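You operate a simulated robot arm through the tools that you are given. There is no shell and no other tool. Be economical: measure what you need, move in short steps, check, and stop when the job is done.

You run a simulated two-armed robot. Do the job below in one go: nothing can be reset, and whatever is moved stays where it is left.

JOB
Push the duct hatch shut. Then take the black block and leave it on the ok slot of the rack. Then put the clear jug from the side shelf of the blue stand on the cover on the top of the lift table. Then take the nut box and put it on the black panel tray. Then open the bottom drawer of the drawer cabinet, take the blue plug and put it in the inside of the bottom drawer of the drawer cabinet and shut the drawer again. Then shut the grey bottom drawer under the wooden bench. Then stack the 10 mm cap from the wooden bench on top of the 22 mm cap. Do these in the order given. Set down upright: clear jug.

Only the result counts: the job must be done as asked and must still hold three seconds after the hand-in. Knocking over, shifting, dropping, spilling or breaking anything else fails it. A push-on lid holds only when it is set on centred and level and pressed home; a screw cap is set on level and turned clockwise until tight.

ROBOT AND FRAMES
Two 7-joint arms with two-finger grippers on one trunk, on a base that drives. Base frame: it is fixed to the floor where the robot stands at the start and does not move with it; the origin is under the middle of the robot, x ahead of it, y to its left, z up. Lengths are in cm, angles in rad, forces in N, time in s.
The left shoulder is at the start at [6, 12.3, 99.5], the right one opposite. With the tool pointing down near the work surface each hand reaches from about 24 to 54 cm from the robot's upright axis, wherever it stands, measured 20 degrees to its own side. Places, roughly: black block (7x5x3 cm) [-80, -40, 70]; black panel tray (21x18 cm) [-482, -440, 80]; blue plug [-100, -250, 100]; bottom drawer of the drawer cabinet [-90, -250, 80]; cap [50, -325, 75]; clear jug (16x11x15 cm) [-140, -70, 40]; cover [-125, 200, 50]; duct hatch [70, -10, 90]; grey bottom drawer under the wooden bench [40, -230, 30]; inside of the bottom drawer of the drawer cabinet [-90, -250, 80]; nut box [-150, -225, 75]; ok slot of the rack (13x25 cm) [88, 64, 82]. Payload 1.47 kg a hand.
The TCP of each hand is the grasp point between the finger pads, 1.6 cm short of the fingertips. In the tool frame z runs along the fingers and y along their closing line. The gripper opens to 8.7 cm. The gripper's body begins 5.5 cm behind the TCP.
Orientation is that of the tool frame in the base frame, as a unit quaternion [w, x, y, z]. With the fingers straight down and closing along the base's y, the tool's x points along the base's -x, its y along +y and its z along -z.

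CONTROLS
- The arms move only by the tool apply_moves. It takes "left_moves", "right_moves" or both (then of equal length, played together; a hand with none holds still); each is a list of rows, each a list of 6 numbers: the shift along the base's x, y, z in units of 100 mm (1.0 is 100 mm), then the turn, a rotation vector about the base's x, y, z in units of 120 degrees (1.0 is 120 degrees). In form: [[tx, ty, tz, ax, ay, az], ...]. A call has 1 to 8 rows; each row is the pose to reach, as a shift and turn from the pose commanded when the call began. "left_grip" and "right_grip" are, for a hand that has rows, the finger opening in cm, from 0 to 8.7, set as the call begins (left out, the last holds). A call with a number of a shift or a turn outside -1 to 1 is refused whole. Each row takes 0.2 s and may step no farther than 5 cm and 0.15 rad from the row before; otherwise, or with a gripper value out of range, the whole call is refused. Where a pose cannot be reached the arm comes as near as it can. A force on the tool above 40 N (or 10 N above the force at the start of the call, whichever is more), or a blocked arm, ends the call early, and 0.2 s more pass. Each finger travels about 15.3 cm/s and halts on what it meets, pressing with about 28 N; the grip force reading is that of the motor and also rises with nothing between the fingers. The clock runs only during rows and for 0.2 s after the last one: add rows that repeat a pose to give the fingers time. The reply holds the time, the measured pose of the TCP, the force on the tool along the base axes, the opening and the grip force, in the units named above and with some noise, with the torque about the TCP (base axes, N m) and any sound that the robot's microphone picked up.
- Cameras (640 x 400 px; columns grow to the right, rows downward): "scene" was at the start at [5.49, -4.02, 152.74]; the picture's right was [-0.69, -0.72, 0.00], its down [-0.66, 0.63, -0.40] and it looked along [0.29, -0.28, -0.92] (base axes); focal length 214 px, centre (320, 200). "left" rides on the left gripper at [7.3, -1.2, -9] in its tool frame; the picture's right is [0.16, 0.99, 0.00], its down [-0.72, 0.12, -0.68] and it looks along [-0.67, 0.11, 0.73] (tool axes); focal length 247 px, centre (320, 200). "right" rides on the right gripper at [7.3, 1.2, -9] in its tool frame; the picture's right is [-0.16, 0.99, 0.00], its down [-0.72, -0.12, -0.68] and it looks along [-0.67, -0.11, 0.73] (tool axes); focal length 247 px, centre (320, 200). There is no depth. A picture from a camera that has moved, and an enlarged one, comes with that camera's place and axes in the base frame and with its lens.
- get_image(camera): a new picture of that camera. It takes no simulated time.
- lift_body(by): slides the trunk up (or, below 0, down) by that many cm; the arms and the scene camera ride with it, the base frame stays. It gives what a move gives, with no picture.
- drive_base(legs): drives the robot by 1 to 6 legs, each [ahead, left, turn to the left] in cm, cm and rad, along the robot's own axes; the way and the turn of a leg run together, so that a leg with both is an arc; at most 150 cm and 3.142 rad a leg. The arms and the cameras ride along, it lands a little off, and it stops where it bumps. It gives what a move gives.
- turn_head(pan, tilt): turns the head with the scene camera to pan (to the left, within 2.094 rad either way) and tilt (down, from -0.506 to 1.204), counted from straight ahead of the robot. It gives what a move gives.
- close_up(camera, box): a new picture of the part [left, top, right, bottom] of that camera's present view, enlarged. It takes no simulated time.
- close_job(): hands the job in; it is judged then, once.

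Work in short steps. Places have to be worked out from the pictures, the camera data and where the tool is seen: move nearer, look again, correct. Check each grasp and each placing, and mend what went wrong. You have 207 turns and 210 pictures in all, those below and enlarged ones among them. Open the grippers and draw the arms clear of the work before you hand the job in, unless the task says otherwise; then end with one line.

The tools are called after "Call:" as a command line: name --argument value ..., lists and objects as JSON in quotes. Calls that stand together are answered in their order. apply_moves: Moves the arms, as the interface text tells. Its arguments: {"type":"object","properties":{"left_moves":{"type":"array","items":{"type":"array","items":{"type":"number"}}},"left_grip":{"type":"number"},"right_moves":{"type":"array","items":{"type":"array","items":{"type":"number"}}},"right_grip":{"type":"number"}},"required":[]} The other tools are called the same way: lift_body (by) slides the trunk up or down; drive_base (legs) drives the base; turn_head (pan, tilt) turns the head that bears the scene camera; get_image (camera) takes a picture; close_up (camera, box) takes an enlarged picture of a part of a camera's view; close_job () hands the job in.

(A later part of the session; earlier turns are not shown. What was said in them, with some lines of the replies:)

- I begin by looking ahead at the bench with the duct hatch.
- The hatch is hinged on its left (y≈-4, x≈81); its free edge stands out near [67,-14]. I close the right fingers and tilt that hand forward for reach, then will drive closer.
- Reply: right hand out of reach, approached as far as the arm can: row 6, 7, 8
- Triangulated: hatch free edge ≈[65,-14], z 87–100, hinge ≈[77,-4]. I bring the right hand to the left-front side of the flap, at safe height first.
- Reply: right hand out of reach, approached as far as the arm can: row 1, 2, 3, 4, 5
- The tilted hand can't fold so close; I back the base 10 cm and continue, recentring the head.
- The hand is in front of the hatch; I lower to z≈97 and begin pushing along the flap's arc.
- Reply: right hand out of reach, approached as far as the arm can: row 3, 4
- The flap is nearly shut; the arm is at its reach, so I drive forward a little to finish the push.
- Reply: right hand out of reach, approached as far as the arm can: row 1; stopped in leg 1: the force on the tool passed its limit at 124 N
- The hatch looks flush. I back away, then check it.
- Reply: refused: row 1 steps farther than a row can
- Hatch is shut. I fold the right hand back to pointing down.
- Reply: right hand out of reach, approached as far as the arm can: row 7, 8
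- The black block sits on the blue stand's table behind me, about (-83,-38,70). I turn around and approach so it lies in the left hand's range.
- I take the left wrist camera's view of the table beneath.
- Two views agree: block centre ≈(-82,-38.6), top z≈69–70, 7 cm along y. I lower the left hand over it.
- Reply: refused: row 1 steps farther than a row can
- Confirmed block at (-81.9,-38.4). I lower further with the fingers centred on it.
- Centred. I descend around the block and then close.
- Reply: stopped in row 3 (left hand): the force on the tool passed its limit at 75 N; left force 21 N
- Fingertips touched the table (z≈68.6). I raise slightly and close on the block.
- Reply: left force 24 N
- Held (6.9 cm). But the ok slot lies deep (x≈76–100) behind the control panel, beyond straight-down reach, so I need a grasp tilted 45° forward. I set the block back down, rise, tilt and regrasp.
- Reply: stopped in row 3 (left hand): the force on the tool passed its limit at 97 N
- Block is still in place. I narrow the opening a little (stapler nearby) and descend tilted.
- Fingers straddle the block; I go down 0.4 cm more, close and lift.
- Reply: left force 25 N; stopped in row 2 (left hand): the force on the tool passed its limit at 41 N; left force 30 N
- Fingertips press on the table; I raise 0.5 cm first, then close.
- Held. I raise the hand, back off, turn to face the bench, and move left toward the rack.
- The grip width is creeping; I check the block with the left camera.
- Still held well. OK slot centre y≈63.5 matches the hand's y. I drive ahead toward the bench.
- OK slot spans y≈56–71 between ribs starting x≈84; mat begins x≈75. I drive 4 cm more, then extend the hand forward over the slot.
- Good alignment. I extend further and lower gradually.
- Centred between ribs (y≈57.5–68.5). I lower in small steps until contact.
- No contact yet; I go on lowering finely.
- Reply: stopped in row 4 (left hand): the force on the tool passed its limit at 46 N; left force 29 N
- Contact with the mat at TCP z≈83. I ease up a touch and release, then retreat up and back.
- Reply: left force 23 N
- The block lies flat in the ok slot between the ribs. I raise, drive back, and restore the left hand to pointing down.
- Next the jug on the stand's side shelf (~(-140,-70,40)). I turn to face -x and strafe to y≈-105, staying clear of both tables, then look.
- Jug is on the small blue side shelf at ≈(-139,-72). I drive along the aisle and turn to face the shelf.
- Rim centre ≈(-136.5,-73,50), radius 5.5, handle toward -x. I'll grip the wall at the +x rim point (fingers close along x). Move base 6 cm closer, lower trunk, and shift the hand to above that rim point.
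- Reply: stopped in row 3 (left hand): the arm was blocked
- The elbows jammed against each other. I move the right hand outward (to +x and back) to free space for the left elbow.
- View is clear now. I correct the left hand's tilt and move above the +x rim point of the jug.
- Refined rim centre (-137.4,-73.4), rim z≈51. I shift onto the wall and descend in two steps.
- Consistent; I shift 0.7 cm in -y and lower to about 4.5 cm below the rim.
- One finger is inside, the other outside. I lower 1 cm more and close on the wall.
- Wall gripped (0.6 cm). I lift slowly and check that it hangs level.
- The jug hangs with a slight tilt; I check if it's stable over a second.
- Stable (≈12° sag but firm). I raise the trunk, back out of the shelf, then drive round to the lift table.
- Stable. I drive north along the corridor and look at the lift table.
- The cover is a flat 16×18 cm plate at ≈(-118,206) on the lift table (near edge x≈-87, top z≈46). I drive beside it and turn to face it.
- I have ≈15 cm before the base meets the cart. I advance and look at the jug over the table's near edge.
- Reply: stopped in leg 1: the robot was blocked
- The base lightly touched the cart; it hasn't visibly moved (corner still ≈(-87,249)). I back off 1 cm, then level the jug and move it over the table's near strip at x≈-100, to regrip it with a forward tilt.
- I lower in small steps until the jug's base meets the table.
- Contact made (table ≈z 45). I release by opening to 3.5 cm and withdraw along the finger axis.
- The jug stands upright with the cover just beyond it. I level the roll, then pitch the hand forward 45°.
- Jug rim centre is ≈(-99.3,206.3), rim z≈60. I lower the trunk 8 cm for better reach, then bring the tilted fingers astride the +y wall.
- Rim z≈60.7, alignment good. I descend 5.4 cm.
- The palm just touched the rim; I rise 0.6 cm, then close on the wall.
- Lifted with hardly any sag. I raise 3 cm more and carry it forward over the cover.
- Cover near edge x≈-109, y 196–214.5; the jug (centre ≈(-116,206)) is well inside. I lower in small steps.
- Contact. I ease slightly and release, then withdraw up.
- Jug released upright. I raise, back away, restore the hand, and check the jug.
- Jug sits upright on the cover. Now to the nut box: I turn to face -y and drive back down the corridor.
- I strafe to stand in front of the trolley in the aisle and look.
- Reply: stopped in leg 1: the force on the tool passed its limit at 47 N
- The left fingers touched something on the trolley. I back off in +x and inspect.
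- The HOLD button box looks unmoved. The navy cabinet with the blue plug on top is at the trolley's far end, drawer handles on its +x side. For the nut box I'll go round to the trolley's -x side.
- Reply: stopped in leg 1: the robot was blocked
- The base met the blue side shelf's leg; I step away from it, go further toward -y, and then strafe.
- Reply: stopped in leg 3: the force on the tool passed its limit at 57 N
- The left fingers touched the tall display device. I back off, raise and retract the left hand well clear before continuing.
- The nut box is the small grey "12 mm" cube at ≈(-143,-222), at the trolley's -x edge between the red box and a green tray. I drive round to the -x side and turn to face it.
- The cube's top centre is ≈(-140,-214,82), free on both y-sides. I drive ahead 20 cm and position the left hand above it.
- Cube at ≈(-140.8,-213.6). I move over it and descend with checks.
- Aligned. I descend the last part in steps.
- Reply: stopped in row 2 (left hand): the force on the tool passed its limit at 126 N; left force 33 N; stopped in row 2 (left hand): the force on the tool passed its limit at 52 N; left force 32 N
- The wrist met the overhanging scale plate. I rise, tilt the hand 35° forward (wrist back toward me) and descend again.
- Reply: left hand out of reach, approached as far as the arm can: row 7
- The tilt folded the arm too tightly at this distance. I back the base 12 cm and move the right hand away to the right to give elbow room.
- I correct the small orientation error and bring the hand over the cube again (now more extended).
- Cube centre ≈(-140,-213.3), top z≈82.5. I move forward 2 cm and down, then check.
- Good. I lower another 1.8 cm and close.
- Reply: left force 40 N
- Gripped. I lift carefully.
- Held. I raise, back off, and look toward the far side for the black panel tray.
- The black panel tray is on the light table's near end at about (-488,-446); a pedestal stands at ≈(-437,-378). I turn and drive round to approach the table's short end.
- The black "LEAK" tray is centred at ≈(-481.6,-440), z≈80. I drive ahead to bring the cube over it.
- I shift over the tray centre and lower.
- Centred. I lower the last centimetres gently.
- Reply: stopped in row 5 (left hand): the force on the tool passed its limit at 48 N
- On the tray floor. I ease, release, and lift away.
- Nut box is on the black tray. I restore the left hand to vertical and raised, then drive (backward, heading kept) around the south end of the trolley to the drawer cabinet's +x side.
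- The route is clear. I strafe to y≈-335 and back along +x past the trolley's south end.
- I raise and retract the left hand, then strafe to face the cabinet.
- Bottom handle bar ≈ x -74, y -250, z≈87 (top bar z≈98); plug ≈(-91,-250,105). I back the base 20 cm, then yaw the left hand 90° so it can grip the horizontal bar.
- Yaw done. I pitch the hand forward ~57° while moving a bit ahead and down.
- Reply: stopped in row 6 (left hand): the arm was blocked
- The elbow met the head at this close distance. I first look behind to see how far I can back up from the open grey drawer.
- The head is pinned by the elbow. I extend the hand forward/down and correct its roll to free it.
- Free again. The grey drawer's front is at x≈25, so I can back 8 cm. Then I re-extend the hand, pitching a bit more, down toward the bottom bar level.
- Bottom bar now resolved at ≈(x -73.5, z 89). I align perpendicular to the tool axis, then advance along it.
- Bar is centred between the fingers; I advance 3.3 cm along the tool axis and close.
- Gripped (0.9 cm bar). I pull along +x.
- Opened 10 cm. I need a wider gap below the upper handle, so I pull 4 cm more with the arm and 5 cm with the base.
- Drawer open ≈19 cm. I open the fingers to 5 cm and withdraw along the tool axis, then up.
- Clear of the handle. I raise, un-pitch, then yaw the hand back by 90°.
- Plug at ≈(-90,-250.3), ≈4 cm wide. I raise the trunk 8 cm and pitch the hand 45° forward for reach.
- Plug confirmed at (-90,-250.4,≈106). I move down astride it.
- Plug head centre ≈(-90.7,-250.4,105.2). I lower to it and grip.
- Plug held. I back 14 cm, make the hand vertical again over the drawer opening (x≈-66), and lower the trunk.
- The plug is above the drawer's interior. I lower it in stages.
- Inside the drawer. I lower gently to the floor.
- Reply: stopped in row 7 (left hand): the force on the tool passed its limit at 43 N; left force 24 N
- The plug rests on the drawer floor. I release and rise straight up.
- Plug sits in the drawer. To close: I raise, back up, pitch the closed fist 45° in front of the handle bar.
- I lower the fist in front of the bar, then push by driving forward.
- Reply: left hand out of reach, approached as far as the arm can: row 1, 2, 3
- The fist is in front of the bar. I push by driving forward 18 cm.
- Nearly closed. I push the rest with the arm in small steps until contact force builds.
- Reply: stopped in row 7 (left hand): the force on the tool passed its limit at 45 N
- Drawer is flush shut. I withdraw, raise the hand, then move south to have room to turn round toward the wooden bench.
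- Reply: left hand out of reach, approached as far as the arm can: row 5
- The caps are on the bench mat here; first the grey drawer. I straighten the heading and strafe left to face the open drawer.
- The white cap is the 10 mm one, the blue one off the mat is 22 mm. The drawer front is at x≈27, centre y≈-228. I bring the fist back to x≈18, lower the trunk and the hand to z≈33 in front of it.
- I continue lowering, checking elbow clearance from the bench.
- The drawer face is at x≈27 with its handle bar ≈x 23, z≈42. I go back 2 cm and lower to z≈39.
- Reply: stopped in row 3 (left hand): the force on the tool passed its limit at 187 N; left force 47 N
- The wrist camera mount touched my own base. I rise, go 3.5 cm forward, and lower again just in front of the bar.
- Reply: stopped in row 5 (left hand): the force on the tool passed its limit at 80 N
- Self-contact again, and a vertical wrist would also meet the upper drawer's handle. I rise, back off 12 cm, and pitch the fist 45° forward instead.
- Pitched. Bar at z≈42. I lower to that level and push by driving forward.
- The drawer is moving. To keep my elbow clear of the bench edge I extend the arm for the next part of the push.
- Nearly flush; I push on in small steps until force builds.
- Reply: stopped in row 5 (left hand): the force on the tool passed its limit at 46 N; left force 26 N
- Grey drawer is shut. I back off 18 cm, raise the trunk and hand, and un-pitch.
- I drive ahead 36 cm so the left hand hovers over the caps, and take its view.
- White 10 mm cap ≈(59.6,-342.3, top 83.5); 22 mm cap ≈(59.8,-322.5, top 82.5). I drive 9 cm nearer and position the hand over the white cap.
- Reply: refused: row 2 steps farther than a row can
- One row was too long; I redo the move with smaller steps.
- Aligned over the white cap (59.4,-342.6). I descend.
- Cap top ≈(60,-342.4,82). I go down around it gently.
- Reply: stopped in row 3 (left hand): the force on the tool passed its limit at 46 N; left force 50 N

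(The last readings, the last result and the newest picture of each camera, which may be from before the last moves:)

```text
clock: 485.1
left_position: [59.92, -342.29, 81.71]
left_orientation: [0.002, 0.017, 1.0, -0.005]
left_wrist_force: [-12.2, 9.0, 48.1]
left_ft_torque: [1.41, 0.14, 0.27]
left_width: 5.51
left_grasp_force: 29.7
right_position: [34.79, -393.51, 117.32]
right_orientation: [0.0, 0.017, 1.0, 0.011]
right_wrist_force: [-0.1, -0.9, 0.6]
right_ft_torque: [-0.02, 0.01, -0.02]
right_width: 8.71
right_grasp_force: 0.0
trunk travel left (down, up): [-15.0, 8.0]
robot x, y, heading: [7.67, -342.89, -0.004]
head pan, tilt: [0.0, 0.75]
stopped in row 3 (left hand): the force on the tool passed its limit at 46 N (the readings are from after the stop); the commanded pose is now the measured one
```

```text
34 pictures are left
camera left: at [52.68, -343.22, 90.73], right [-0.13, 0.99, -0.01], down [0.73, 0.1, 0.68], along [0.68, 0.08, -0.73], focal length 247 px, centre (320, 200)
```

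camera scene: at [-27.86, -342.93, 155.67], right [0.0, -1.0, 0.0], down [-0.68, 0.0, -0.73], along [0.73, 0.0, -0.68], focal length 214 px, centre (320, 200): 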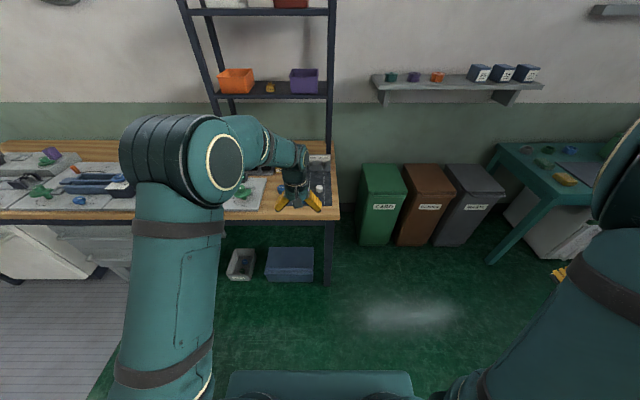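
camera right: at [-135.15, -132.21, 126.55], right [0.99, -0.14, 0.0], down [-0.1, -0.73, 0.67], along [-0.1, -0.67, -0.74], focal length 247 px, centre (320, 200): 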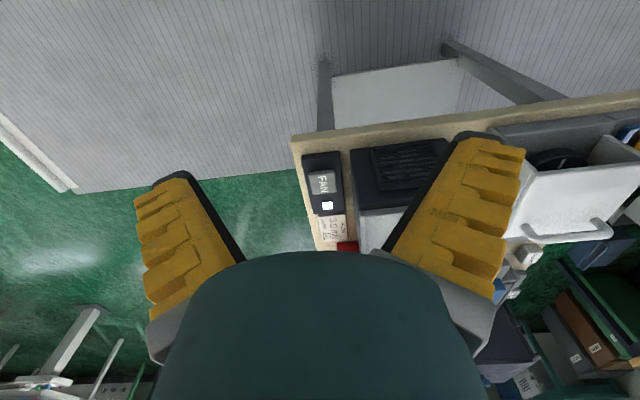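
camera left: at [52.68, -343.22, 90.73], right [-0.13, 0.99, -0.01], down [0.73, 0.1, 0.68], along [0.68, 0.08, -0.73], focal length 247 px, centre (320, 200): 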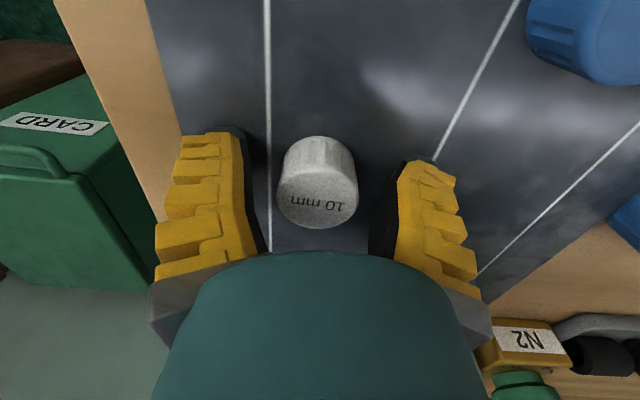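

Fingertips touched the mat (z≈80). I rise 0.5 cm and close on the cap, then lift.

Call:
apply_moves --left_moves '[[0, 0, 0.05, 0, 0, 0], [0, 0, 0.05, 0, 0, 0]]' --left_grip 6.3

Call:
apply_moves --left_moves '[[0, 0, 0, 0, 0, 0], [0, 0, 0, 0, 0, 0], [0, 0, 0, 0, 0, 0], [0, 0, 0.0, 0, 0, 0]]' --left_grip 1

Call:
apply_moves --left_moves '[[0, 0, 0.3, 0, 0, 0], [0, 0, 0.7, 0, 0, 0], [0, 0, 0.9, 0, 0, 0]]'

Call:
get_image --camera "left"

```text
clock: 485.7
left_position: [60.2, -342.52, 81.72]
left_orientation: [-0.001, 0.017, 1.0, -0.004]
left_wrist_force: [-4.0, -0.9, 4.7]
left_ft_torque: [0.21, 0.14, 0.28]
left_width: 6.82
left_grasp_force: 3.4
right_position: [35.17, -393.69, 117.13]
right_orientation: [-0.002, 0.017, 1.0, 0.011]
right_wrist_force: [-0.1, 0.0, 0.5]
right_ft_torque: [0.04, 0.02, 0.04]
right_width: 8.7
right_grasp_force: 0.0
trunk travel left (down, up): [-15.0, 8.0]
robot x, y, heading: [7.96, -343.0, -0.003]
head pan, tilt: [0.0, 0.75]
```

```text
clock: 486.2
left_position: [60.49, -341.58, 81.97]
left_orientation: [0.001, 0.014, 1.0, 0.0]
left_wrist_force: [-2.1, 8.9, 23.1]
left_ft_torque: [0.68, 0.23, -0.04]
left_width: 2.61
left_grasp_force: 16.0
right_position: [35.27, -393.42, 117.34]
right_orientation: [-0.002, 0.017, 1.0, 0.01]
right_wrist_force: [-0.2, 0.0, -0.5]
right_ft_torque: [0.01, 0.01, 0.01]
right_width: 8.69
right_grasp_force: 0.0
trunk travel left (down, up): [-15.0, 8.0]
robot x, y, heading: [8.1, -343.31, -0.01]
head pan, tilt: [0.0, 0.75]
stopped in row 2 (left hand): the force on the tool passed its limit at 46 N (the readings are from after the stop); the commanded pose is now the measured one
```

```text
clock: 487.0
left_position: [60.44, -341.82, 90.77]
left_orientation: [-0.001, 0.014, 1.0, -0.001]
left_wrist_force: [0.4, 0.3, 0.1]
left_ft_torque: [0.01, 0.03, -0.04]
left_width: 2.52
left_grasp_force: 27.7
right_position: [35.29, -393.52, 117.2]
right_orientation: [-0.002, 0.016, 1.0, 0.011]
right_wrist_force: [-0.7, 0.9, -0.6]
right_ft_torque: [0.0, -0.01, 0.05]
right_width: 8.68
right_grasp_force: 0.0
trunk travel left (down, up): [-15.0, 8.0]
robot x, y, heading: [7.82, -342.74, -0.003]
head pan, tilt: [0.0, 0.75]
```

```text
33 pictures are left
camera left: at [53.16, -342.78, 99.94], right [-0.13, 0.99, 0.0], down [0.73, 0.1, 0.68], along [0.67, 0.09, -0.73], focal length 247 px, centre (320, 200)
```

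left: 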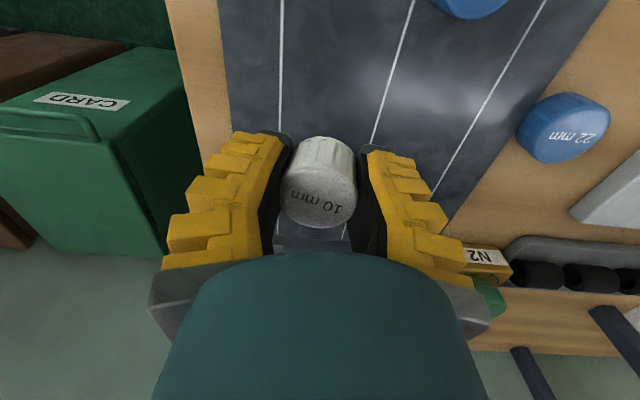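

Cap held. I carry it over toward the 22 mm cap (≈(59.6,-323.2)) and look again.

Call:
apply_moves --left_moves '[[0, 0.2, 0.2, 0, 0, 0], [-0.02, 0.6, 0.3, 0, 0, 0], [-0.05, 1.0, 0.3, 0, 0, 0]]'

Call:
get_image --camera "left"

Call:
close_up --camera "scene" --box '[240, 200, 380, 320]'

```text
clock: 487.8
left_position: [59.95, -331.76, 93.92]
left_orientation: [-0.001, 0.016, 1.0, -0.001]
left_wrist_force: [-0.2, -0.7, -0.6]
left_ft_torque: [-0.01, -0.01, -0.02]
left_width: 2.52
left_grasp_force: 28.0
right_position: [35.27, -393.44, 117.18]
right_orientation: [-0.001, 0.017, 1.0, 0.01]
right_wrist_force: [-0.4, 0.4, -0.2]
right_ft_torque: [-0.04, 0.02, 0.0]
right_width: 8.7
right_grasp_force: 0.1
trunk travel left (down, up): [-15.0, 8.0]
robot x, y, heading: [7.85, -343.09, -0.001]
head pan, tilt: [0.0, 0.75]
```

```text
32 pictures are left
camera left: at [52.63, -332.7, 103.03], right [-0.13, 0.99, 0.0], down [0.73, 0.1, 0.68], along [0.67, 0.09, -0.73], focal length 247 px, centre (320, 200)
```

left: 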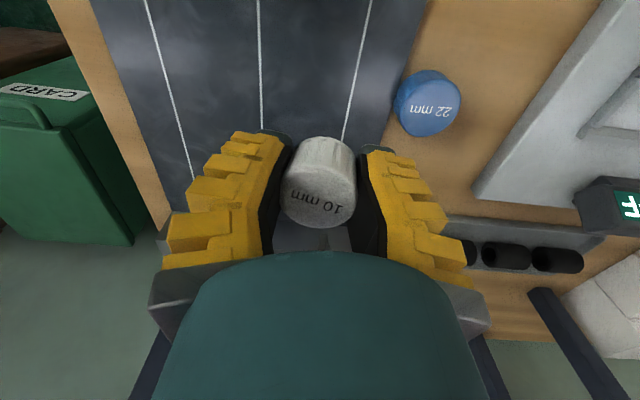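

```text
3.33 times, centred on (310, 260) of scene
camera zoom: at [17.3, -342.79, 155.67], right [0.0, -1.0, 0.0], down [-0.68, 0.0, -0.73], along [0.73, 0.0, -0.68], focal length 715 px, centre (353, 0)
```

zoom: 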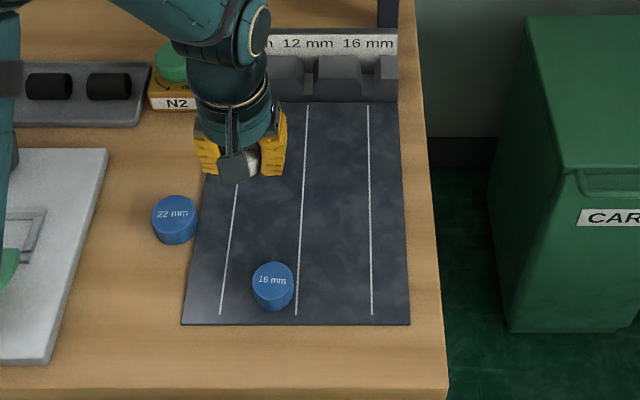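

22 mm cap top refined: (59.2,-322.9,84.1). I move over it.

Call:
apply_moves --left_moves '[[-0.04, 0.45, 0, 0, 0, 0], [-0.075, 0.88, 0, 0, 0, 0], [-0.075, 0.88, -0.3, 0, 0, 0], [-0.075, 0.88, -0.4, 0, 0, 0]]'

Call:
get_image --camera "left"

Call:
close_up --camera "scene" --box '[250, 220, 330, 290]'

```text
clock: 488.8
left_position: [59.17, -322.92, 89.99]
left_orientation: [0.0, 0.015, 1.0, -0.002]
left_wrist_force: [-0.4, 0.1, -0.4]
left_ft_torque: [0.01, -0.04, -0.01]
left_width: 2.51
left_grasp_force: 27.6
right_position: [35.16, -393.57, 117.18]
right_orientation: [-0.001, 0.017, 1.0, 0.01]
right_wrist_force: [-0.6, -0.1, -0.1]
right_ft_torque: [0.0, 0.01, 0.0]
right_width: 8.68
right_grasp_force: 0.1
trunk travel left (down, up): [-15.0, 8.0]
robot x, y, heading: [7.79, -342.86, 0.0]
head pan, tilt: [0.0, 0.75]
```

```text
30 pictures are left
camera left: at [51.86, -323.98, 99.08], right [-0.13, 0.99, 0.0], down [0.73, 0.1, 0.68], along [0.67, 0.09, -0.73], focal length 247 px, centre (320, 200)
```

left: 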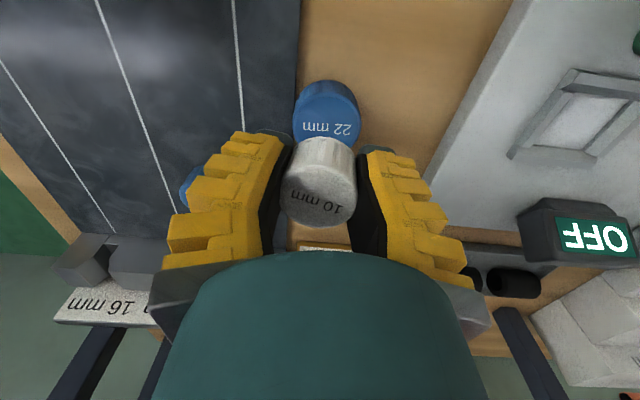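

```text
5.71 times, centred on (290, 255) of scene
camera zoom: at [17.26, -342.89, 155.68], right [0.0, -1.0, 0.0], down [-0.68, 0.0, -0.73], along [0.73, 0.0, -0.68], focal length 1226 px, centre (491, -114)
```

zoom: 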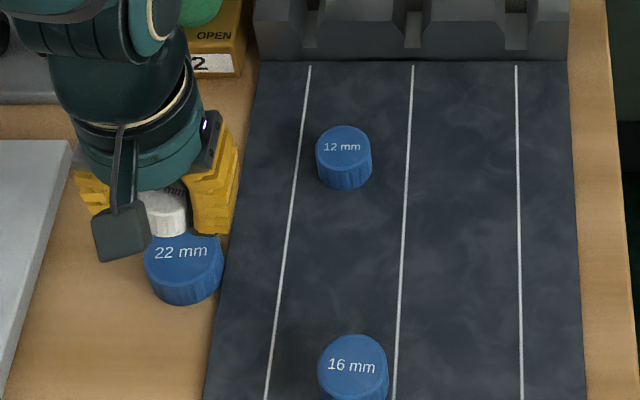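

Alignment is good (within ~0.3 cm). I lower in small steps to contact.

Call:
apply_moves --left_moves '[[0.01, 0.02, -0.1, 0, 0, 0], [0.02, 0.02, -0.2, 0, 0, 0], [0.02, 0.02, -0.26, 0, 0, 0]]'

Call:
apply_moves --left_moves '[[0, 0, -0.02, 0, 0, 0], [0, 0, -0.04, 0, 0, 0], [0, 0, -0.06, 0, 0, 0], [0, 0, -0.08, 0, 0, 0]]'

Call:
close_up --camera "scene" --box '[250, 220, 330, 290]'

```text
clock: 489.6
left_position: [59.34, -322.81, 87.24]
left_orientation: [0.0, 0.014, 1.0, -0.002]
left_wrist_force: [-0.4, 0.4, -0.9]
left_ft_torque: [0.04, 0.0, -0.01]
left_width: 2.52
left_grasp_force: 27.8
right_position: [35.33, -393.47, 117.25]
right_orientation: [-0.002, 0.016, 1.0, 0.011]
right_wrist_force: [-0.8, 0.5, 0.0]
right_ft_torque: [0.0, 0.03, 0.0]
right_width: 8.72
right_grasp_force: 0.0
trunk travel left (down, up): [-15.0, 8.0]
robot x, y, heading: [7.52, -343.09, -0.0]
head pan, tilt: [0.0, 0.75]
```

```text
clock: 490.6
left_position: [59.49, -322.81, 86.56]
left_orientation: [0.0, 0.015, 1.0, -0.003]
left_wrist_force: [0.0, 0.3, -0.9]
left_ft_torque: [0.01, 0.0, -0.04]
left_width: 2.52
left_grasp_force: 28.1
right_position: [35.24, -393.53, 117.29]
right_orientation: [-0.002, 0.016, 1.0, 0.011]
right_wrist_force: [0.4, 0.5, 0.4]
right_ft_torque: [-0.01, -0.01, -0.02]
right_width: 8.69
right_grasp_force: 0.0
trunk travel left (down, up): [-15.0, 8.0]
robot x, y, heading: [7.98, -343.06, 0.001]
head pan, tilt: [0.0, 0.75]
```

```text
5.71 times, centred on (290, 255) of scene
camera zoom: at [17.31, -342.9, 155.67], right [0.0, -1.0, 0.0], down [-0.68, 0.0, -0.73], along [0.73, 0.0, -0.68], focal length 1226 px, centre (491, -114)
```

zoom: 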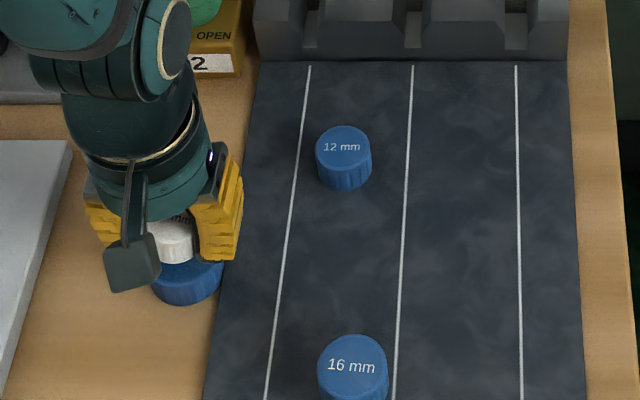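

I shift 0.35 cm in -y to centre better and continue lowering until contact.

Call:
apply_moves --left_moves '[[0, -0.035, 0, 0, 0, 0], [0, -0.035, -0.02, 0, 0, 0], [0, -0.035, -0.04, 0, 0, 0], [0, -0.035, -0.06, 0, 0, 0], [0, -0.035, -0.08, 0, 0, 0], [0, -0.035, -0.1, 0, 0, 0], [0, -0.035, -0.12, 0, 0, 0], [0, -0.035, -0.14, 0, 0, 0]]'

Call:
close_up --camera "scene" --box '[250, 220, 330, 290]'

Call:
get_image --camera "left"

```text
clock: 492.4
left_position: [59.4, -323.14, 85.04]
left_orientation: [0.0, 0.015, 1.0, -0.002]
left_wrist_force: [-0.1, -0.5, -0.9]
left_ft_torque: [0.02, 0.02, -0.01]
left_width: 2.49
left_grasp_force: 27.4
right_position: [35.3, -393.55, 117.19]
right_orientation: [-0.002, 0.017, 1.0, 0.011]
right_wrist_force: [0.4, 0.8, -0.3]
right_ft_torque: [-0.03, -0.02, 0.0]
right_width: 8.69
right_grasp_force: 0.0
trunk travel left (down, up): [-15.0, 8.0]
robot x, y, heading: [8.1, -342.94, 0.003]
head pan, tilt: [0.0, 0.75]
```

```text
5.71 times, centred on (290, 255) of scene
camera zoom: at [17.31, -342.91, 155.67], right [0.0, -1.0, 0.0], down [-0.68, 0.0, -0.73], along [0.73, 0.0, -0.68], focal length 1226 px, centre (491, -114)
```

zoom: 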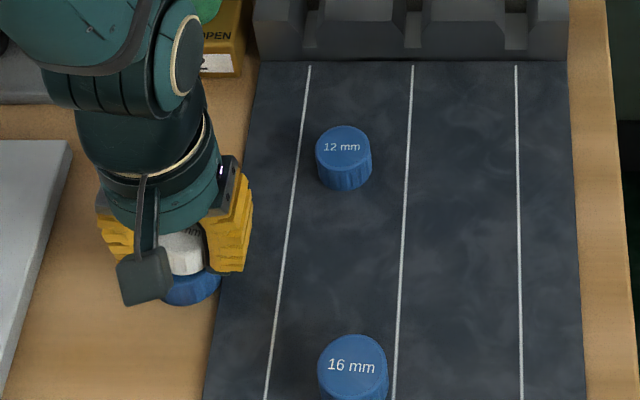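

```text
26 pictures are left
camera left: at [52.17, -324.15, 94.07], right [-0.13, 0.99, 0.0], down [0.73, 0.1, 0.68], along [0.67, 0.09, -0.73], focal length 247 px, centre (320, 200)
```

left: 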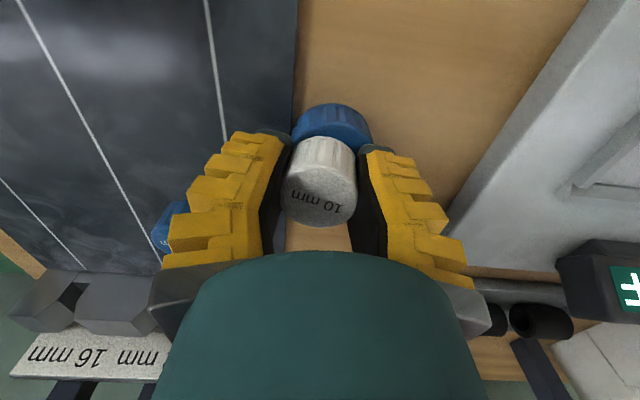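

No contact yet; comparing views, the 22 mm cap's top is lower (z≈81.7) with centre ≈(60.3,-322.1). I shift +0.7 x, +0.9 y and re-check before lowering.

Call:
apply_moves --left_moves '[[0.03, 0.04, 0.03, 0, 0, 0], [0.07, 0.09, 0.0, 0, 0, 0], [0.07, 0.09, -0.04, 0, 0, 0]]'

Call:
close_up --camera "scene" --box '[260, 235, 310, 280]'

Call:
close_up --camera "left" --box '[240, 70, 420, 250]'

```text
clock: 493.2
left_position: [60.11, -322.22, 84.73]
left_orientation: [0.0, 0.015, 1.0, -0.001]
left_wrist_force: [0.7, 0.6, -0.8]
left_ft_torque: [-0.01, -0.02, 0.01]
left_width: 2.49
left_grasp_force: 28.2
right_position: [35.37, -393.5, 117.18]
right_orientation: [-0.001, 0.017, 1.0, 0.011]
right_wrist_force: [0.0, 0.7, 0.4]
right_ft_torque: [0.0, 0.03, 0.0]
right_width: 8.71
right_grasp_force: 0.1
trunk travel left (down, up): [-15.0, 8.0]
robot x, y, heading: [7.65, -342.85, 0.003]
head pan, tilt: [0.0, 0.75]
```

```text
8.89 times, centred on (285, 258) of scene
camera zoom: at [17.3, -342.91, 155.67], right [0.0, -1.0, 0.0], down [-0.68, 0.0, -0.73], along [0.73, 0.0, -0.68], focal length 1906 px, centre (631, -311)
```

zoom: 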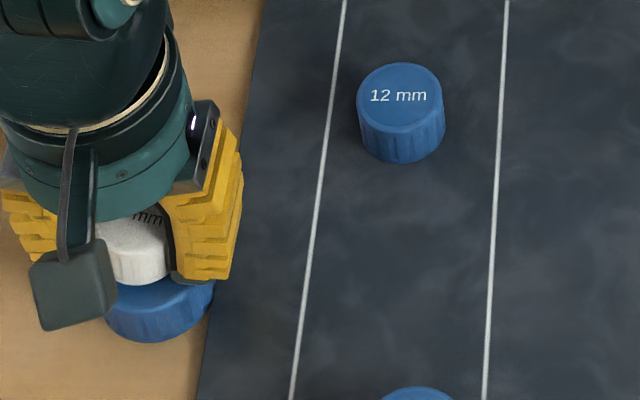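

```text
2.22 times, centred on (330, 160) of left
camera zoom: at [52.81, -323.32, 93.73], right [-0.13, 0.99, 0.0], down [0.73, 0.1, 0.68], along [0.67, 0.09, -0.73], focal length 549 px, centre (298, 289)
```

zoom: 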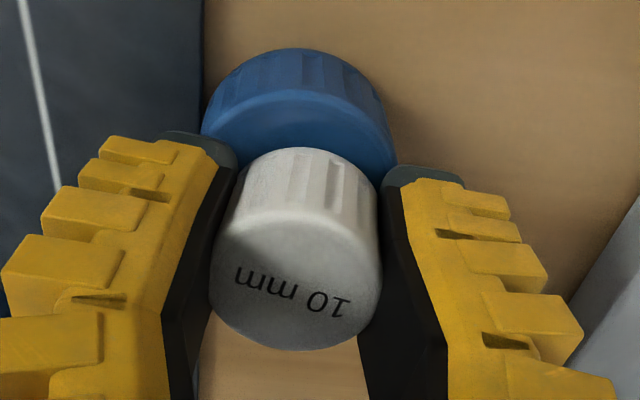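

Both views show good centring. I lower to contact.

Call:
apply_moves --left_moves '[[0, 0, -0.02, 0, 0, 0], [0, 0, -0.04, 0, 0, 0], [0, 0, -0.06, 0, 0, 0], [0, 0, -0.08, 0, 0, 0], [0, 0, -0.1, 0, 0, 0]]'

Call:
close_up --camera "left" --box '[240, 70, 420, 250]'

```text
clock: 494.4
left_position: [60.2, -322.17, 84.27]
left_orientation: [0.004, 0.014, 1.0, -0.002]
left_wrist_force: [-10.0, -0.4, 26.1]
left_ft_torque: [0.04, 0.3, 0.06]
left_width: 2.57
left_grasp_force: 27.6
right_position: [35.13, -393.48, 117.25]
right_orientation: [0.0, 0.017, 1.0, 0.011]
right_wrist_force: [0.8, 0.2, 0.1]
right_ft_torque: [0.02, 0.0, -0.01]
right_width: 8.68
right_grasp_force: 0.1
trunk travel left (down, up): [-15.0, 8.0]
robot x, y, heading: [7.93, -342.91, -0.001]
head pan, tilt: [0.0, 0.75]
stopped in row 5 (left hand): the force on the tool passed its limit at 43 N (the readings are from after the stop); the commanded pose is now the measured one
```

```text
2.22 times, centred on (330, 160) of left
camera zoom: at [52.82, -323.24, 93.12], right [-0.13, 0.99, 0.0], down [0.72, 0.1, 0.68], along [0.68, 0.09, -0.73], focal length 549 px, centre (298, 289)
```

zoom: 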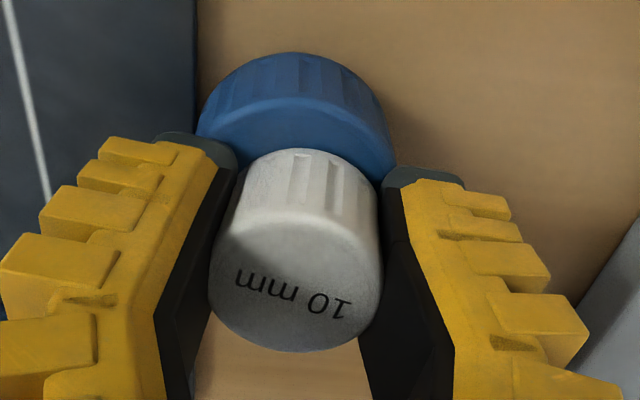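

Contact. I check the fore-aft centring from the scene camera before releasing.

Call:
close_up --camera "scene" --box '[260, 235, 310, 280]'

```text
8.89 times, centred on (285, 258) of scene
camera zoom: at [17.01, -342.97, 155.7], right [0.0, -1.0, 0.0], down [-0.68, 0.0, -0.73], along [0.73, 0.0, -0.68], focal length 1906 px, centre (631, -311)
```

zoom: 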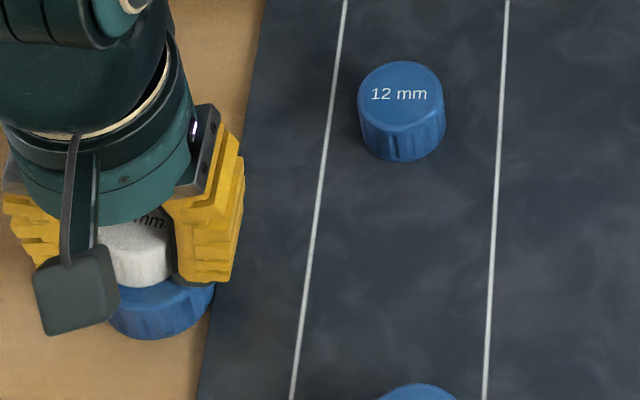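

The estimates average to centred. I ease up slightly, release and rise.

Call:
apply_moves --left_moves '[[0, 0, 0.02, 0, 0, 0], [0, 0, 0.02, 0, 0, 0]]'

Call:
apply_moves --left_moves '[[0, 0, 0, 0, 0, 0], [0, 0, 0, 0, 0, 0], [0, 0, 0, 0, 0, 0]]' --left_grip 5

Call:
apply_moves --left_moves '[[0, 0, 0.15, 0, 0, 0], [0, 0, 0.45, 0, 0, 0], [0, 0, 0.85, 0, 0, 0]]'

Call:
get_image --camera "left"

```text
clock: 495.0
left_position: [60.31, -322.19, 84.28]
left_orientation: [0.003, 0.014, 1.0, -0.002]
left_wrist_force: [-5.6, -1.7, 15.1]
left_ft_torque: [-0.05, 0.14, 0.0]
left_width: 2.52
left_grasp_force: 28.6
right_position: [35.15, -393.63, 117.17]
right_orientation: [-0.001, 0.016, 1.0, 0.011]
right_wrist_force: [0.2, -0.4, 0.8]
right_ft_torque: [0.02, -0.01, 0.01]
right_width: 8.72
right_grasp_force: 0.1
trunk travel left (down, up): [-15.0, 8.0]
robot x, y, heading: [7.83, -343.1, 0.003]
head pan, tilt: [0.0, 0.75]
```

```text
clock: 495.8
left_position: [60.28, -322.14, 84.15]
left_orientation: [0.002, 0.015, 1.0, -0.002]
left_wrist_force: [0.0, 0.4, 0.0]
left_ft_torque: [-0.03, -0.01, 0.0]
left_width: 5.55
left_grasp_force: 3.5
right_position: [35.29, -393.57, 117.22]
right_orientation: [-0.002, 0.016, 1.0, 0.011]
right_wrist_force: [-0.7, -0.4, 0.6]
right_ft_torque: [-0.02, 0.01, -0.03]
right_width: 8.69
right_grasp_force: 0.1
trunk travel left (down, up): [-15.0, 8.0]
robot x, y, heading: [8.05, -342.92, -0.001]
head pan, tilt: [0.0, 0.75]
```

```text
clock: 496.6
left_position: [60.1, -322.26, 92.66]
left_orientation: [0.002, 0.015, 1.0, -0.002]
left_wrist_force: [-0.6, -0.2, 0.5]
left_ft_torque: [-0.02, 0.04, 0.03]
left_width: 5.53
left_grasp_force: 3.9
right_position: [35.3, -393.67, 117.29]
right_orientation: [-0.001, 0.016, 1.0, 0.012]
right_wrist_force: [0.0, 0.4, 0.0]
right_ft_torque: [0.04, 0.01, 0.0]
right_width: 8.69
right_grasp_force: 0.2
trunk travel left (down, up): [-15.0, 8.0]
robot x, y, heading: [7.53, -342.83, 0.003]
head pan, tilt: [0.0, 0.75]
```

```text
21 pictures are left
camera left: at [52.84, -323.26, 101.75], right [-0.13, 0.99, 0.0], down [0.72, 0.1, 0.68], along [0.68, 0.09, -0.73], focal length 247 px, centre (320, 200)
```

left: 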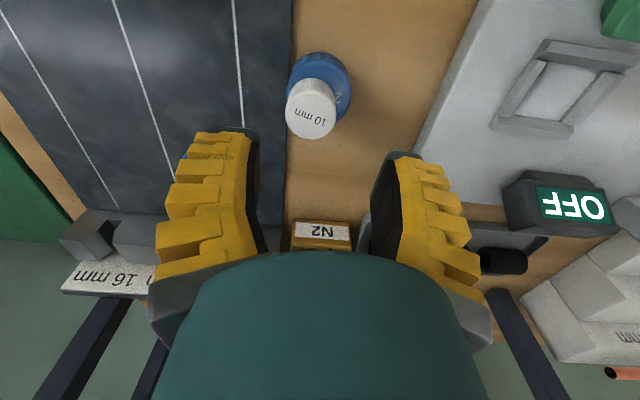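

The white 10 mm cap rests on the 22 mm cap. I raise and retreat, then verify once more from a clear viewpoint.

Call:
apply_moves --left_moves '[[0, 0, 0.4, 0, 0, 0], [0, 0, 0.8, 0, 0, 0], [0, 0, 1.0, 0, 0, 0]]' --left_grip 8.7

Call:
drive_base --legs '[[-35, 0, 0]]'

Call:
turn_head --pan 0.15 --tilt 0.65

Call:
get_image --camera "scene"

```text
clock: 497.4
left_position: [60.6, -322.37, 102.59]
left_orientation: [0.001, 0.013, 1.0, -0.002]
left_wrist_force: [-0.1, 0.0, -0.5]
left_ft_torque: [0.0, -0.02, 0.01]
left_width: 8.72
left_grasp_force: 0.1
right_position: [35.16, -393.58, 117.28]
right_orientation: [-0.002, 0.016, 1.0, 0.011]
right_wrist_force: [0.0, -0.8, 0.0]
right_ft_torque: [-0.02, 0.01, -0.03]
right_width: 8.65
right_grasp_force: 0.1
trunk travel left (down, up): [-15.0, 8.0]
robot x, y, heading: [7.82, -342.95, -0.0]
head pan, tilt: [0.0, 0.75]
```

```text
clock: 499.6
left_position: [25.84, -322.14, 102.71]
left_orientation: [0.003, 0.011, 1.0, -0.002]
left_wrist_force: [-0.4, -0.1, -0.2]
left_ft_torque: [0.02, -0.03, 0.01]
left_width: 8.67
left_grasp_force: 0.1
right_position: [0.81, -393.65, 117.23]
right_orientation: [-0.002, 0.014, 1.0, 0.01]
right_wrist_force: [0.4, 0.4, 0.1]
right_ft_torque: [0.03, -0.02, -0.01]
right_width: 8.69
right_grasp_force: 0.1
trunk travel left (down, up): [-15.0, 8.0]
robot x, y, heading: [-26.89, -343.1, -0.003]
head pan, tilt: [0.0, 0.75]
```

```text
clock: 500.3
left_position: [25.86, -322.03, 102.7]
left_orientation: [0.002, 0.012, 1.0, -0.002]
left_wrist_force: [0.2, 0.3, -0.8]
left_ft_torque: [-0.01, 0.0, 0.02]
left_width: 8.72
left_grasp_force: 0.2
right_position: [0.87, -393.51, 117.29]
right_orientation: [-0.002, 0.014, 1.0, 0.01]
right_wrist_force: [0.5, 0.0, 0.1]
right_ft_torque: [0.01, -0.01, 0.0]
right_width: 8.73
right_grasp_force: 0.1
trunk travel left (down, up): [-15.0, 8.0]
robot x, y, heading: [-26.73, -343.38, 0.006]
head pan, tilt: [0.15, 0.649]
```

```text
20 pictures are left
camera scene: at [-16.98, -341.63, 156.53], right [0.15, -0.99, 0.0], down [-0.6, -0.09, -0.8], along [0.79, 0.12, -0.6], focal length 214 px, centre (320, 200)
```

scene: 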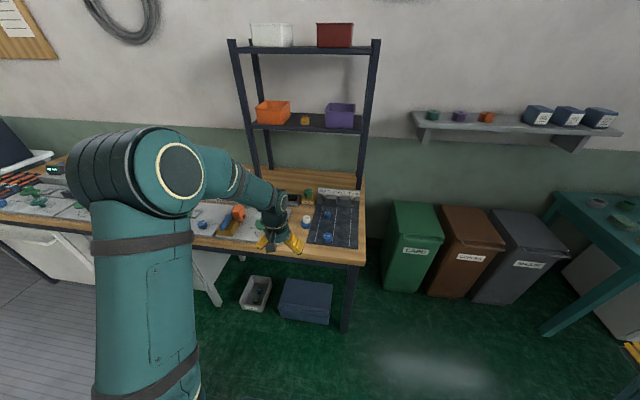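

Call:
close_up --camera "scene" --box '[285, 195, 365, 255]'

```text
6.67 times, centred on (325, 225) of scene
camera zoom: at [-16.98, -341.63, 156.53], right [0.15, -0.99, 0.0], down [-0.6, -0.09, -0.8], along [0.79, 0.12, -0.6], focal length 1430 px, centre (287, 33)
```

zoom: 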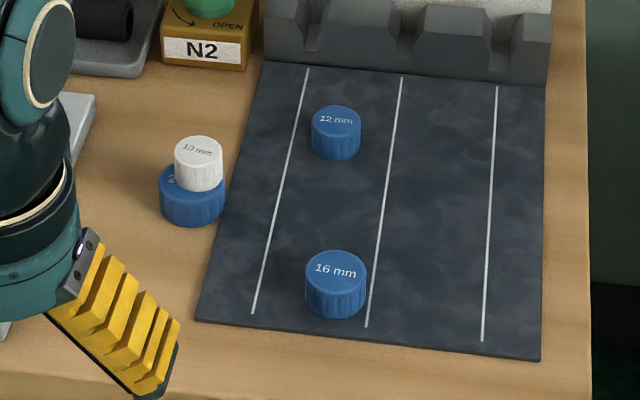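

The stack stands level and stable, and both grippers are open and clear of the work. All the steps were done in order, so I hand in.

Call:
close_job

```text
The job is handed in.
```

I did all seven steps in the order given, each looked right when I checked it, and the job is handed in. Along the way I touched the lift table, the blue side shelf, the HOLD button box and the tall display device on the trolley. The lift table, HOLD box and display looked unmoved afterwards; I did not check the shelf again.
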